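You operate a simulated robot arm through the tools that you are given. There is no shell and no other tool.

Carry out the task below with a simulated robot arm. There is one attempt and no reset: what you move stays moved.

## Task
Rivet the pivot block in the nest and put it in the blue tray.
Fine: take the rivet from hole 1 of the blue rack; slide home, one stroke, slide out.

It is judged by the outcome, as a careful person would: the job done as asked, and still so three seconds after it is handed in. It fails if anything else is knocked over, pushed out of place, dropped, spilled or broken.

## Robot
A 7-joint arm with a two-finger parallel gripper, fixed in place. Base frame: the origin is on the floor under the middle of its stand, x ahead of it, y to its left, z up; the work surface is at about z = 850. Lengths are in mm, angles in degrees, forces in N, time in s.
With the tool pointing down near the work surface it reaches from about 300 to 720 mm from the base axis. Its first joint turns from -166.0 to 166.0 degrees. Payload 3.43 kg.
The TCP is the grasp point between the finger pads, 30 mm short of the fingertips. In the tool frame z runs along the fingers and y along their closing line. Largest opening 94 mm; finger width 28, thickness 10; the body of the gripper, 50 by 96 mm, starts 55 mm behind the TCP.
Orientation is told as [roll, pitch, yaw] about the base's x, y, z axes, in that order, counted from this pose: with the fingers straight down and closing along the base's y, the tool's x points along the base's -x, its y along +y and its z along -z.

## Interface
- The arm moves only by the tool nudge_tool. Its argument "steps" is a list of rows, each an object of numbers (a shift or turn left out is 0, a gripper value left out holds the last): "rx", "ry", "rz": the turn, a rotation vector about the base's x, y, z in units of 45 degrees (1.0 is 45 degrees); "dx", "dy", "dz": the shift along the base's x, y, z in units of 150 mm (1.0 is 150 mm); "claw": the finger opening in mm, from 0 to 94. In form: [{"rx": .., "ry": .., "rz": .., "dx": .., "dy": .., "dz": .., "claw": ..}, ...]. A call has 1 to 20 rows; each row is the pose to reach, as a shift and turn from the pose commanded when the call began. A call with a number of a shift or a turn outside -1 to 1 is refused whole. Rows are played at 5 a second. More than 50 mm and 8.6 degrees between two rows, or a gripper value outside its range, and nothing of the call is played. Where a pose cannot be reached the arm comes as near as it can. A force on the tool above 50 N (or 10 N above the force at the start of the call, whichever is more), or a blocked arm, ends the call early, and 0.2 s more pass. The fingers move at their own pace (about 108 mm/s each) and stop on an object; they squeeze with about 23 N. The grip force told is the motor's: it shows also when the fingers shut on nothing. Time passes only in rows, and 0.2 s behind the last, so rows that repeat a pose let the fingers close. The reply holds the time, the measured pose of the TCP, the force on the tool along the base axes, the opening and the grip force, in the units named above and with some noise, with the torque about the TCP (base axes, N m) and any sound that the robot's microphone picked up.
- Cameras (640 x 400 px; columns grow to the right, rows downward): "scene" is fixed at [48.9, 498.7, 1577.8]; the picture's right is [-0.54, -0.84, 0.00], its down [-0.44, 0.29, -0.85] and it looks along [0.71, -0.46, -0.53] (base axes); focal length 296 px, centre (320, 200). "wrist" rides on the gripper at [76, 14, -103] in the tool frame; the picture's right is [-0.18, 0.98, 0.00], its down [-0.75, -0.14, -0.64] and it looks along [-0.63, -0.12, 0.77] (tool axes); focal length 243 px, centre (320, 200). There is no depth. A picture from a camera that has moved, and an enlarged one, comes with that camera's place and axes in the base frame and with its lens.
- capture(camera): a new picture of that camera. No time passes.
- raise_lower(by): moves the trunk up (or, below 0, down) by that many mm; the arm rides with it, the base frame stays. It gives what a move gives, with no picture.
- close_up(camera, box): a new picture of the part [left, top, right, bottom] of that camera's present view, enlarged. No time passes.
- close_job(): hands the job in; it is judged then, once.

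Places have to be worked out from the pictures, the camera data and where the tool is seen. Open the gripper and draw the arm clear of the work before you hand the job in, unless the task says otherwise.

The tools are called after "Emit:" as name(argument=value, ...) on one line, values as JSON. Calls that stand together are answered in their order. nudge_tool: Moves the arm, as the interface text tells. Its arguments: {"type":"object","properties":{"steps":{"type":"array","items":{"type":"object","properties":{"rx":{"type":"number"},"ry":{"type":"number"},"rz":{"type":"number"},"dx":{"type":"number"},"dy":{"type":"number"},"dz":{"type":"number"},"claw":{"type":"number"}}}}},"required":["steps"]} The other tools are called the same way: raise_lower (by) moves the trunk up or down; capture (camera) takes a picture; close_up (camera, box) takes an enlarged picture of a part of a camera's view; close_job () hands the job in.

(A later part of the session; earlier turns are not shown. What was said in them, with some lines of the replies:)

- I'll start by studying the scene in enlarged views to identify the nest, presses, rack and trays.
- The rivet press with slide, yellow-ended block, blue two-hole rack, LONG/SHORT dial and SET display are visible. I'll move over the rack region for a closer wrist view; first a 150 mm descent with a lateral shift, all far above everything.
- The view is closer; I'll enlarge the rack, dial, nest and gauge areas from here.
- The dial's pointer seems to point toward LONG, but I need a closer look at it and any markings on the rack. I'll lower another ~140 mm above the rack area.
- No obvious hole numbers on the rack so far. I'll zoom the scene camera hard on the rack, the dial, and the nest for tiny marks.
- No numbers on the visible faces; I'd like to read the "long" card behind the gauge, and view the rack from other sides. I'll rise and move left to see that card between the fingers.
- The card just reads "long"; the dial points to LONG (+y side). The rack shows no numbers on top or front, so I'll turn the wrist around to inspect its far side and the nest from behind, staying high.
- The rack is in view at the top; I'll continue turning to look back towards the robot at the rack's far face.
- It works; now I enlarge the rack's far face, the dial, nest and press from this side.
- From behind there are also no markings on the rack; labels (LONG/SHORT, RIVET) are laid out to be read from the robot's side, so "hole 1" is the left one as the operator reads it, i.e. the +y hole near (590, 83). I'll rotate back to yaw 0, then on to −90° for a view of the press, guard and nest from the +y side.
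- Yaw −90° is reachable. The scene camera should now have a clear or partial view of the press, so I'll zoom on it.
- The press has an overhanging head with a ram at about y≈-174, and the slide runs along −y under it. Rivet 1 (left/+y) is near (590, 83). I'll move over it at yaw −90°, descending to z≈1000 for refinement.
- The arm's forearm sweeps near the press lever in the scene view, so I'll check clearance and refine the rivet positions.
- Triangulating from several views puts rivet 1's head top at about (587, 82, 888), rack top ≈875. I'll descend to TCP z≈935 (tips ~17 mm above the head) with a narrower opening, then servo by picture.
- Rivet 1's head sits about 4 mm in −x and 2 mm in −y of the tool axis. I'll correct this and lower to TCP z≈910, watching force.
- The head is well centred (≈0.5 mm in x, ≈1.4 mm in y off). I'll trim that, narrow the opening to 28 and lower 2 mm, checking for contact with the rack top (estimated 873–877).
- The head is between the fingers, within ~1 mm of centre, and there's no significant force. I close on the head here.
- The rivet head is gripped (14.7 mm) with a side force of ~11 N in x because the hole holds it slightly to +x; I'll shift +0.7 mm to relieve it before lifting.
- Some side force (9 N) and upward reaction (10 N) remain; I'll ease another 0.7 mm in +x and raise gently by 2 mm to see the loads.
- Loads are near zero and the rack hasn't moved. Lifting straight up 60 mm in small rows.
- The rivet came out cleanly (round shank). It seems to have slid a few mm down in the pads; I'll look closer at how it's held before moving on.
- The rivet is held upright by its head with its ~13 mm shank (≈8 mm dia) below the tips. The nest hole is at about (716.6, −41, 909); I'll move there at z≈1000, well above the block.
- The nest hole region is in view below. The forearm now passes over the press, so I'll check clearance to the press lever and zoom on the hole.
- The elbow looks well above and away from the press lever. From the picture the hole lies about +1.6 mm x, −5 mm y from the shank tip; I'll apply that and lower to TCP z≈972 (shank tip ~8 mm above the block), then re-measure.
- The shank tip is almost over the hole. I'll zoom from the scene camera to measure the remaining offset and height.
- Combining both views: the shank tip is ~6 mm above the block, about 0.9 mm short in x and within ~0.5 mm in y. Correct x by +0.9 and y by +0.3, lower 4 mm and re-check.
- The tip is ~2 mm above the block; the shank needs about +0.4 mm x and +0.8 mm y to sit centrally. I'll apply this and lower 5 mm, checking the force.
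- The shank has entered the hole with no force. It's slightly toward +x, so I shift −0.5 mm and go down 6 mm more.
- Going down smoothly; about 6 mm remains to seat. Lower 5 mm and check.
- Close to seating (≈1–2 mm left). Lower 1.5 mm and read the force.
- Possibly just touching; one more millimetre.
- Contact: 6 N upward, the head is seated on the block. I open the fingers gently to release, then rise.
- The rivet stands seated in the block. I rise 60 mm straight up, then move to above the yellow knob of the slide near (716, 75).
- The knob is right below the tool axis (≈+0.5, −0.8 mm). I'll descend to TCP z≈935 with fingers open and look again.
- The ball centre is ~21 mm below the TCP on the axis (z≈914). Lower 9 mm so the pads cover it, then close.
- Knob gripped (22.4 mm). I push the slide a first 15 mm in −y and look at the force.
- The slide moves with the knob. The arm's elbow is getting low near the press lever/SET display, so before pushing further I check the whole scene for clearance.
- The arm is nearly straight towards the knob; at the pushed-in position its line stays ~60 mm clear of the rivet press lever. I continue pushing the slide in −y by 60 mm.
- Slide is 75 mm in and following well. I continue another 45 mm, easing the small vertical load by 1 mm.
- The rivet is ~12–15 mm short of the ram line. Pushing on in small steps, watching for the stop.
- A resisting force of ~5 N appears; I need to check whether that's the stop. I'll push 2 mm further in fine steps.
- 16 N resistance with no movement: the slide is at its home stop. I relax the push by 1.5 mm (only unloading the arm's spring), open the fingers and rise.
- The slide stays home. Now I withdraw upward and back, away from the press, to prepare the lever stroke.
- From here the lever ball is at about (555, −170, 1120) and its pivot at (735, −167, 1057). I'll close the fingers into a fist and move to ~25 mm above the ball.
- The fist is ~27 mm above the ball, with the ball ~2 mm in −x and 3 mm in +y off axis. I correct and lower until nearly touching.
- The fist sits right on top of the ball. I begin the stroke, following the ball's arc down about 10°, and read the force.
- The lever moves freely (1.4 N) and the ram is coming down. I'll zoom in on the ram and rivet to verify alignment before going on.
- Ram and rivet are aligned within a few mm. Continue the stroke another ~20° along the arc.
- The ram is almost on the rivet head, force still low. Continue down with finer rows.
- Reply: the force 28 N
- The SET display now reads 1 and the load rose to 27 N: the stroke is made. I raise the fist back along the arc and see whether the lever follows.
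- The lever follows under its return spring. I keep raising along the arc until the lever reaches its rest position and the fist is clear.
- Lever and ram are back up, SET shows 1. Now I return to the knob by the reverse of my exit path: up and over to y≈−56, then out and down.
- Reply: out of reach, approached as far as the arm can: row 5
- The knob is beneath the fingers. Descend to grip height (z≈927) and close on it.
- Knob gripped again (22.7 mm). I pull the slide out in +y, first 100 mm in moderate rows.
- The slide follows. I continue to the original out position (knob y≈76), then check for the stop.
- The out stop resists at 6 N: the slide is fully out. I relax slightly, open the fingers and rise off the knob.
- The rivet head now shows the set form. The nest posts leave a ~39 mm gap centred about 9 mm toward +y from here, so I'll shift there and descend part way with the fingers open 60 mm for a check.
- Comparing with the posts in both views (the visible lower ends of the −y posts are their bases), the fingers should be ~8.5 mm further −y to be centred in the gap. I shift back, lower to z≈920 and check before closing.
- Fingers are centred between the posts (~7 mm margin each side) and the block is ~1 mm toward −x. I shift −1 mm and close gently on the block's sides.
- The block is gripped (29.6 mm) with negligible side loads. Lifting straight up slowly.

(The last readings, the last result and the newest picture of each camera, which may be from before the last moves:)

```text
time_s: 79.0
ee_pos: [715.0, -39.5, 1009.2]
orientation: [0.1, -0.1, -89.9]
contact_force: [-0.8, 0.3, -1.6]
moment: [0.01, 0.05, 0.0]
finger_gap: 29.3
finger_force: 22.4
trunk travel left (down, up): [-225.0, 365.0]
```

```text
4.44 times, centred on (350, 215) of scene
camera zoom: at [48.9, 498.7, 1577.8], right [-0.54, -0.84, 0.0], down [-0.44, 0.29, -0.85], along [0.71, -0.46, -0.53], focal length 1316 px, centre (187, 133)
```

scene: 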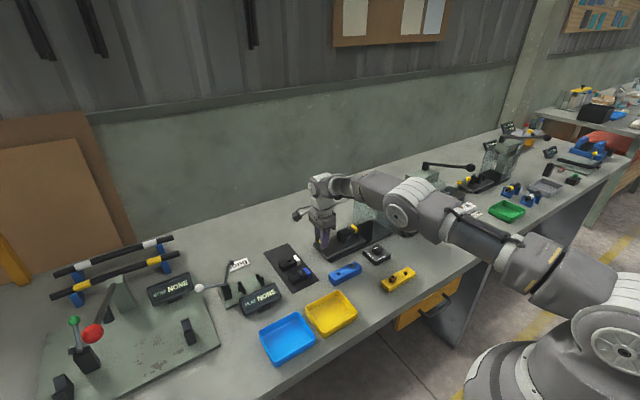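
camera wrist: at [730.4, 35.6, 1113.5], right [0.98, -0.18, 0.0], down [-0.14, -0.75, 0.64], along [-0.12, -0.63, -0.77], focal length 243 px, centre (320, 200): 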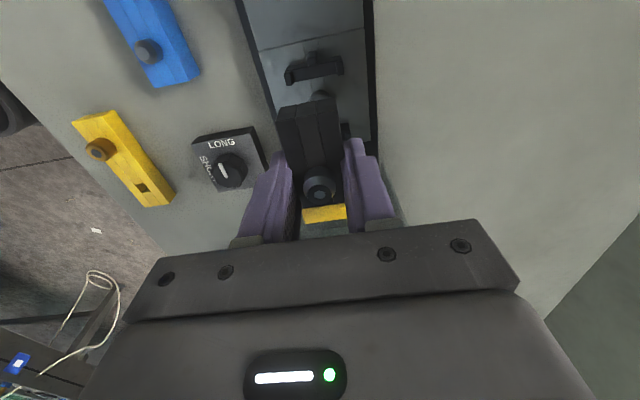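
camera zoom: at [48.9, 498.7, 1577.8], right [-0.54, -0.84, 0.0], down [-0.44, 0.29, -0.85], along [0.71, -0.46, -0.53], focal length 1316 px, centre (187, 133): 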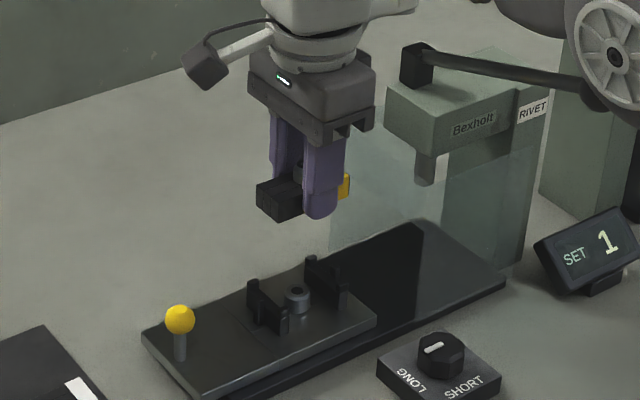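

The riveted block is lifted cleanly out of the nest, and SET reads 1. The blue tray spans about x 433–525, y 264–378 (centre ≈(479, 321)); I'll carry the block there high, turning 30° on the way to stay within wrist limits.

Emit:
nudge_tool(steps=[{"dz": 0.2, "claw": 20}, {"dz": 0.4, "claw": 20}, {"dz": 0.6, "dx": -0.05, "dy": 0.08, "claw": 20}, {"dz": 0.6, "dx": -0.15, "dy": 0.22, "claw": 20}, {"dz": 0.6, "dx": -0.25, "dy": 0.37, "claw": 20}, {"dz": 0.6, "dx": -0.36, "dy": 0.53, "claw": 20}, {"dz": 0.6, "dx": -0.47, "dy": 0.69, "claw": 20}, {"dz": 0.6, "dx": -0.53, "dy": 0.8, "claw": 20}])

Emit:
nudge_tool(steps=[{"dx": -0.1, "dy": 0.15, "rz": 0.1, "claw": 20}, {"dx": -0.2, "dy": 0.3, "rz": 0.22, "claw": 20}, {"dx": -0.3, "dy": 0.45, "rz": 0.34, "claw": 20}, {"dx": -0.4, "dy": 0.6, "rz": 0.46, "claw": 20}, {"dx": -0.48, "dy": 0.72, "rz": 0.58, "claw": 20}, {"dx": -0.53, "dy": 0.8, "rz": 0.667, "claw": 20}])

Emit:
nudge_tool(steps=[{"dx": -0.1, "dy": 0.15, "claw": 20}, {"dx": -0.2, "dy": 0.3, "claw": 20}, {"dx": -0.3, "dy": 0.45, "claw": 20}, {"dx": -0.4, "dy": 0.6, "claw": 20}, {"dx": -0.48, "dy": 0.75, "claw": 20}, {"dx": -0.5, "dy": 0.8, "claw": 20}])

Emit:
capture(camera="wrist")

Emit:
capture(camera="scene")

```text
time_s: 80.8
ee_pos: [633.6, 78.1, 1100.7]
orientation: [0.0, 0.0, -90.1]
contact_force: [0.0, 0.7, -1.5]
moment: [0.0, 0.0, 0.02]
finger_gap: 29.3
finger_force: 22.8
trunk travel left (down, up): [-225.0, 365.0]
```

```text
time_s: 82.2
ee_pos: [553.5, 199.3, 1102.6]
orientation: [0.1, -0.1, -59.9]
contact_force: [0.1, -0.1, -1.3]
moment: [-0.03, -0.03, 0.02]
finger_gap: 29.4
finger_force: 23.1
trunk travel left (down, up): [-225.0, 365.0]
```

```text
time_s: 83.6
ee_pos: [479.5, 319.2, 1100.1]
orientation: [0.0, 0.0, -60.0]
contact_force: [0.5, 0.1, -1.6]
moment: [-0.01, 0.01, 0.0]
finger_gap: 29.3
finger_force: 22.8
trunk travel left (down, up): [-225.0, 365.0]
```

```text
taken
camera wrist: at [456.1, 392.4, 1203.7], right [0.94, 0.33, 0.0], down [0.25, -0.72, 0.64], along [0.21, -0.61, -0.77], focal length 243 px, centre (320, 200)
```

wrist: 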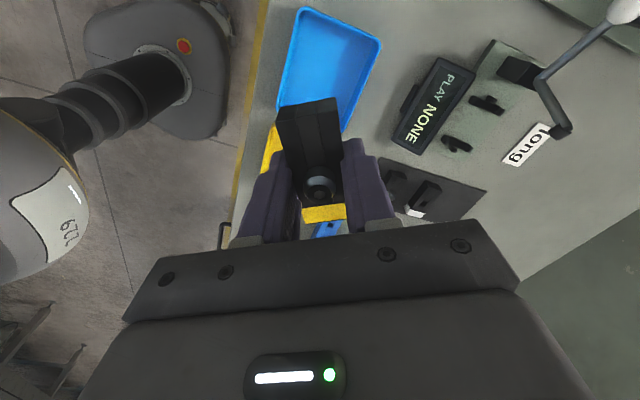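

```text
taken
```

scene: 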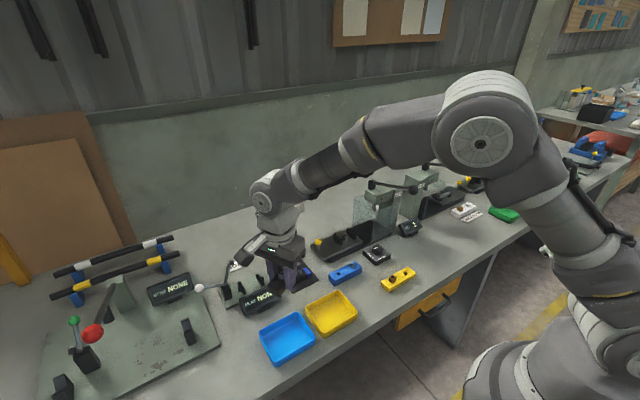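

The tray centre as seen here is about (486, 320). I shift +6 mm in x and descend toward the tray, stopping at z≈950 for a look.

Emit:
nudge_tool(steps=[{"dx": 0.02, "dz": -0.2, "claw": 20}, {"dx": 0.04, "dz": -0.4, "claw": 20}, {"dx": 0.04, "dz": -0.6, "claw": 20}, {"dx": 0.04, "dz": -0.8, "claw": 20}, {"dx": 0.04, "dz": -1.0, "claw": 20}])

Emit:
capture(camera="wrist")

Emit:
close_up(camera="scene", box=[230, 250, 370, 380])

```text
time_s: 84.8
ee_pos: [485.6, 320.7, 949.5]
orientation: [0.0, 0.0, -60.0]
contact_force: [-0.3, 0.5, -0.5]
moment: [0.02, -0.04, 0.0]
finger_gap: 29.4
finger_force: 22.8
trunk travel left (down, up): [-225.0, 365.0]
```

```text
taken
camera wrist: at [462.4, 394.1, 1052.7], right [0.94, 0.33, 0.0], down [0.25, -0.72, 0.64], along [0.21, -0.61, -0.77], focal length 243 px, centre (320, 200)
```

wrist: 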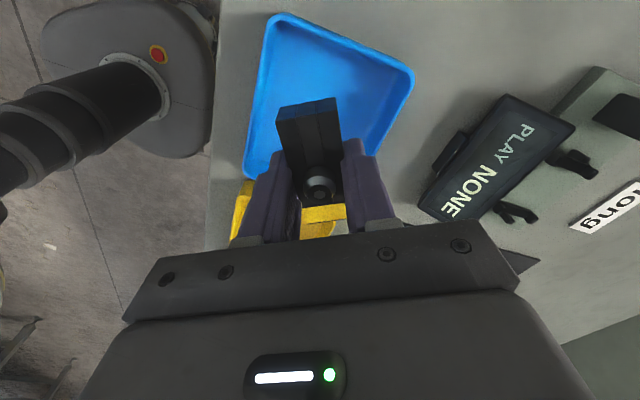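

```text
3.08 times, centred on (300, 315) of scene
camera zoom: at [48.9, 498.7, 1577.8], right [-0.54, -0.84, 0.0], down [-0.44, 0.29, -0.85], along [0.71, -0.46, -0.53], focal length 911 px, centre (382, -154)
```

zoom: 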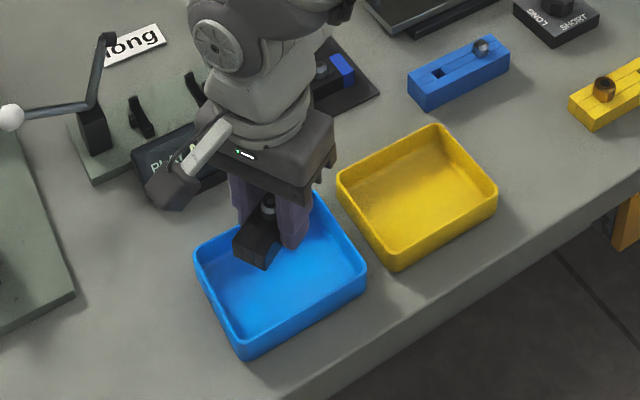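

The block is centred over the tray with margin on all sides. Descend to z≈890 with force watched.

Emit:
nudge_tool(steps=[{"dz": -0.1, "claw": 20}, {"dz": -0.2, "claw": 20}, {"dz": -0.3, "claw": 20}, {"dz": -0.36, "claw": 20}, {"dz": -0.41, "claw": 20}])

Emit:
close_up(camera="scene", box=[250, 290, 330, 370])

Emit:
capture(camera="wrist")

```text
time_s: 86.0
ee_pos: [485.5, 320.1, 887.7]
orientation: [0.0, 0.1, -60.1]
contact_force: [-0.4, -0.4, -2.3]
moment: [-0.02, 0.03, -0.04]
finger_gap: 29.6
finger_force: 23.2
trunk travel left (down, up): [-225.0, 365.0]
```

```text
5.00 times, centred on (290, 330) of scene
camera zoom: at [48.9, 498.7, 1577.8], right [-0.54, -0.84, 0.0], down [-0.44, 0.29, -0.85], along [0.71, -0.46, -0.53], focal length 1480 px, centre (470, -450)
```

zoom: 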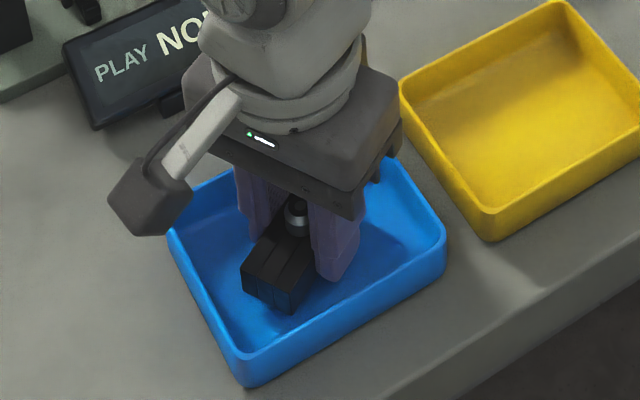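

```text
taken
camera wrist: at [461.1, 393.5, 991.7], right [0.94, 0.33, 0.0], down [0.25, -0.72, 0.64], along [0.21, -0.61, -0.77], focal length 243 px, centre (320, 200)
```

wrist: 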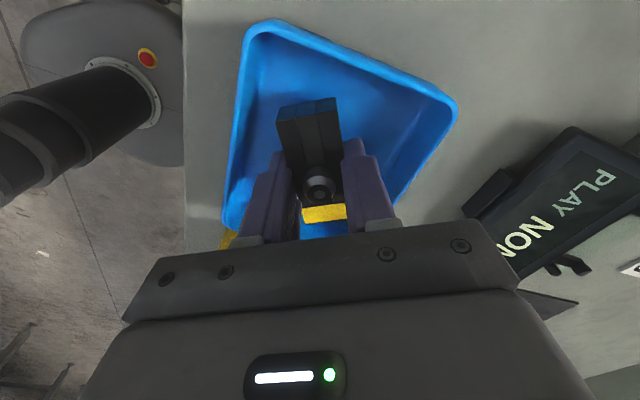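

The block is inside the tray walls, a few mm above the floor. Lowering 3 mm at a time until contact.

Emit:
nudge_tool(steps=[{"dz": -0.01, "claw": 20}, {"dz": -0.02, "claw": 20}, {"dz": -0.02, "claw": 20}])

Emit:
nudge_tool(steps=[{"dz": -0.0067, "claw": 20}, {"dz": -0.0133, "claw": 20}, {"dz": -0.0133, "claw": 20}])

Emit:
close_up(camera="scene", box=[260, 300, 320, 360])

```text
time_s: 86.8
ee_pos: [483.5, 320.2, 886.6]
orientation: [-0.1, 0.0, -60.0]
contact_force: [0.8, -0.2, -1.4]
moment: [0.0, 0.0, -0.02]
finger_gap: 29.2
finger_force: 23.4
trunk travel left (down, up): [-225.0, 365.0]
```

```text
time_s: 87.6
ee_pos: [486.0, 319.5, 883.9]
orientation: [0.0, 0.1, -60.0]
contact_force: [0.4, 0.0, 0.1]
moment: [-0.03, 0.04, -0.04]
finger_gap: 29.2
finger_force: 23.4
trunk travel left (down, up): [-225.0, 365.0]
```

```text
6.67 times, centred on (290, 330) of scene
camera zoom: at [48.9, 498.7, 1577.8], right [-0.54, -0.84, 0.0], down [-0.44, 0.29, -0.85], along [0.71, -0.46, -0.53], focal length 1974 px, centre (520, -667)
```

zoom: 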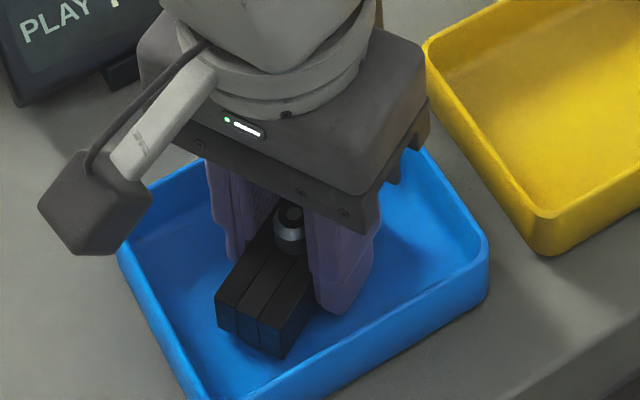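

The weight reading has vanished (−1.5 → 0 N), so it's about to touch. One more millimetre.

Emit:
nudge_tool(steps=[{"dz": -0.004, "claw": 20}, {"dz": -0.008, "claw": 20}, {"dz": -0.008, "claw": 20}])

```text
time_s: 88.4
ee_pos: [485.7, 320.1, 883.9]
orientation: [0.1, 0.1, -60.0]
contact_force: [-1.5, 2.6, 11.1]
moment: [-0.07, 0.23, 0.02]
finger_gap: 29.3
finger_force: 22.9
trunk travel left (down, up): [-225.0, 365.0]
```

Contact (11 N) with the tray floor. I ease up 1 mm, open the fingers gently and then rise.

Emit:
nudge_tool(steps=[{"dz": 0.0067, "claw": 20}, {"dz": 0.0067, "claw": 28}, {"dz": 0.0067, "claw": 32}, {"dz": 0.0067, "claw": 37}, {"dz": 0.0067, "claw": 42}, {"dz": 0.0067, "claw": 42}])

Emit:
close_up(camera="scene", box=[260, 300, 320, 360])

Emit:
capture(camera="wrist")

```text
time_s: 89.8
ee_pos: [485.9, 319.8, 884.7]
orientation: [0.0, 0.0, -59.9]
contact_force: [-0.6, 0.4, 0.2]
moment: [-0.01, 0.02, 0.03]
finger_gap: 42.3
finger_force: 0.1
trunk travel left (down, up): [-225.0, 365.0]
```

```text
6.67 times, centred on (290, 330) of scene
camera zoom: at [48.9, 498.7, 1577.8], right [-0.54, -0.84, 0.0], down [-0.44, 0.29, -0.85], along [0.71, -0.46, -0.53], focal length 1974 px, centre (520, -667)
```

zoom: 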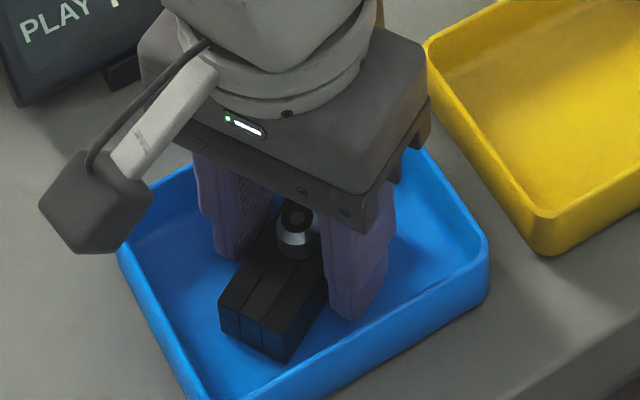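

```text
taken
camera wrist: at [461.6, 392.9, 987.3], right [0.94, 0.33, 0.0], down [0.25, -0.72, 0.64], along [0.21, -0.61, -0.77], focal length 243 px, centre (320, 200)
```

wrist: 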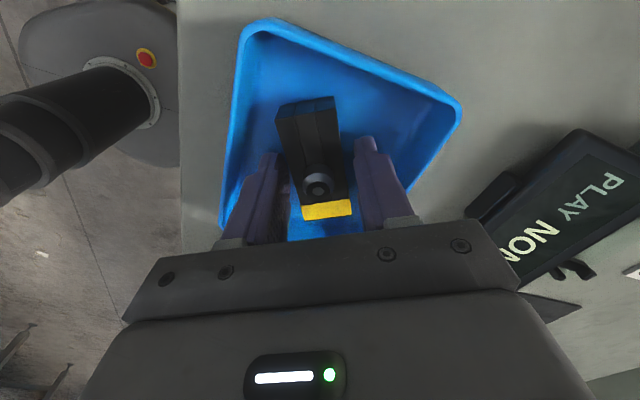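

The block rests in the blue tray and the fingers are free of it. I rise straight up, well clear, and then retreat.

Emit:
nudge_tool(steps=[{"dz": 0.1, "claw": 42}, {"dz": 0.25, "claw": 44}, {"dz": 0.45, "claw": 50}, {"dz": 0.65, "claw": 60}, {"dz": 0.85, "claw": 60}, {"dz": 1.0, "claw": 60}])

Emit:
nudge_tool(steps=[{"dz": 0.2}, {"dz": 0.4, "dx": -0.1}, {"dz": 0.6, "dx": -0.2, "dy": -0.1}, {"dz": 0.8, "dx": -0.3, "dy": -0.25}, {"dz": 1.0, "dx": -0.4, "dy": -0.4}])

Emit:
capture(camera="scene")

Emit:
close_up(camera="scene", box=[250, 290, 370, 380])

Emit:
close_up(camera="scene", box=[290, 160, 450, 300])

```text
time_s: 91.2
ee_pos: [486.5, 320.6, 1032.4]
orientation: [-0.1, 0.0, -60.1]
contact_force: [-0.7, -0.1, 0.4]
moment: [-0.01, 0.04, 0.01]
finger_gap: 60.2
finger_force: 0.0
trunk travel left (down, up): [-225.0, 365.0]
```

```text
time_s: 92.4
ee_pos: [426.0, 256.6, 1184.7]
orientation: [0.0, 0.0, -60.0]
contact_force: [0.3, -0.3, 0.6]
moment: [0.0, -0.03, -0.03]
finger_gap: 60.1
finger_force: 0.0
trunk travel left (down, up): [-225.0, 365.0]
```

```text
taken
```

scene: 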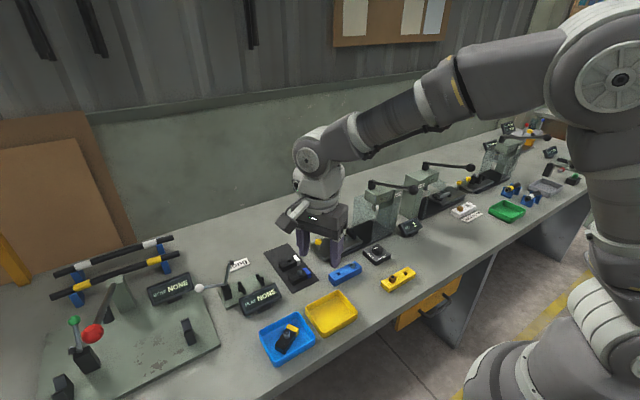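

```text
4.44 times, centred on (310, 335) of scene
camera zoom: at [48.9, 498.7, 1577.8], right [-0.54, -0.84, 0.0], down [-0.44, 0.29, -0.85], along [0.71, -0.46, -0.53], focal length 1316 px, centre (364, -400)
```

zoom: 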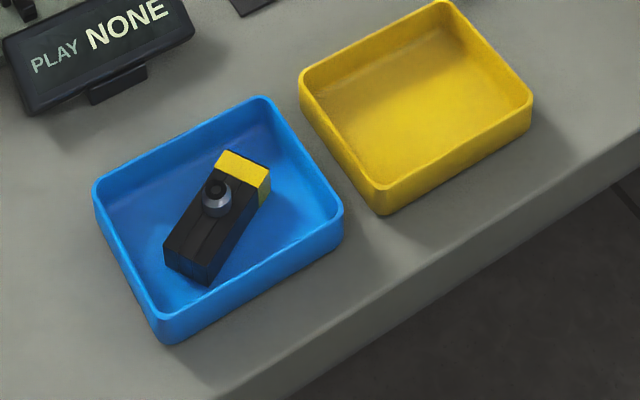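

```text
2.86 times, centred on (370, 230) of scene
camera zoom: at [48.9, 498.7, 1577.8], right [-0.54, -0.84, 0.0], down [-0.44, 0.29, -0.85], along [0.71, -0.46, -0.53], focal length 846 px, centre (177, 114)
```

zoom: 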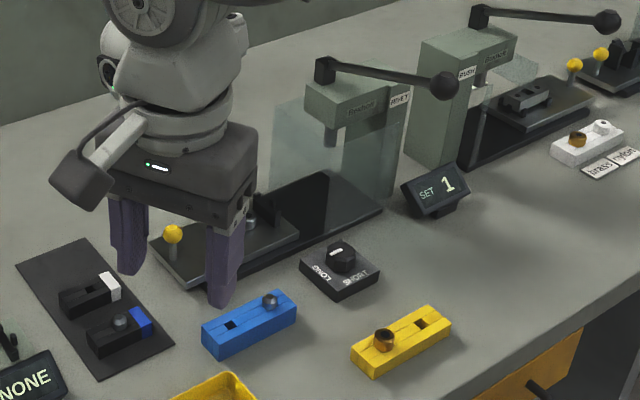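

The block lies flat in the blue tray with the rivet set. The slide is back at its original out position, the lever is up and SET shows 1. The second rivet is still in the rack, and nothing else has moved. The gripper is open and the arm is clear, so I hand the job in.

Emit:
close_job()

```text
The job is handed in.
```

The pivot block is riveted and lying flat in the blue tray, and the job is handed in. One choice was a judgement call: the blue rack has no hole numbers on its top, front, back or left end. I took hole 1 as the left one seen from the robot's side, because the LONG/SHORT and RIVET labels also read from that side.

- **Rivet:** it came out of the rack cleanly and went fully into the block. The other rivet is still in its hole.
- **Slide and stroke:** I pushed the slide to its home stop and gave the lever one stroke. The SET display went from 0 to 1 and the lever returned on its own. I then pulled the slide back to its outer stop.
- **Dial:** it was already on LONG, and I left it there. I did not check whether that setting matches the rivet's length.
- **Surroundings:** in the last pictures nothing else appeared moved or knocked over. The gripper is open and the arm is clear of the work.
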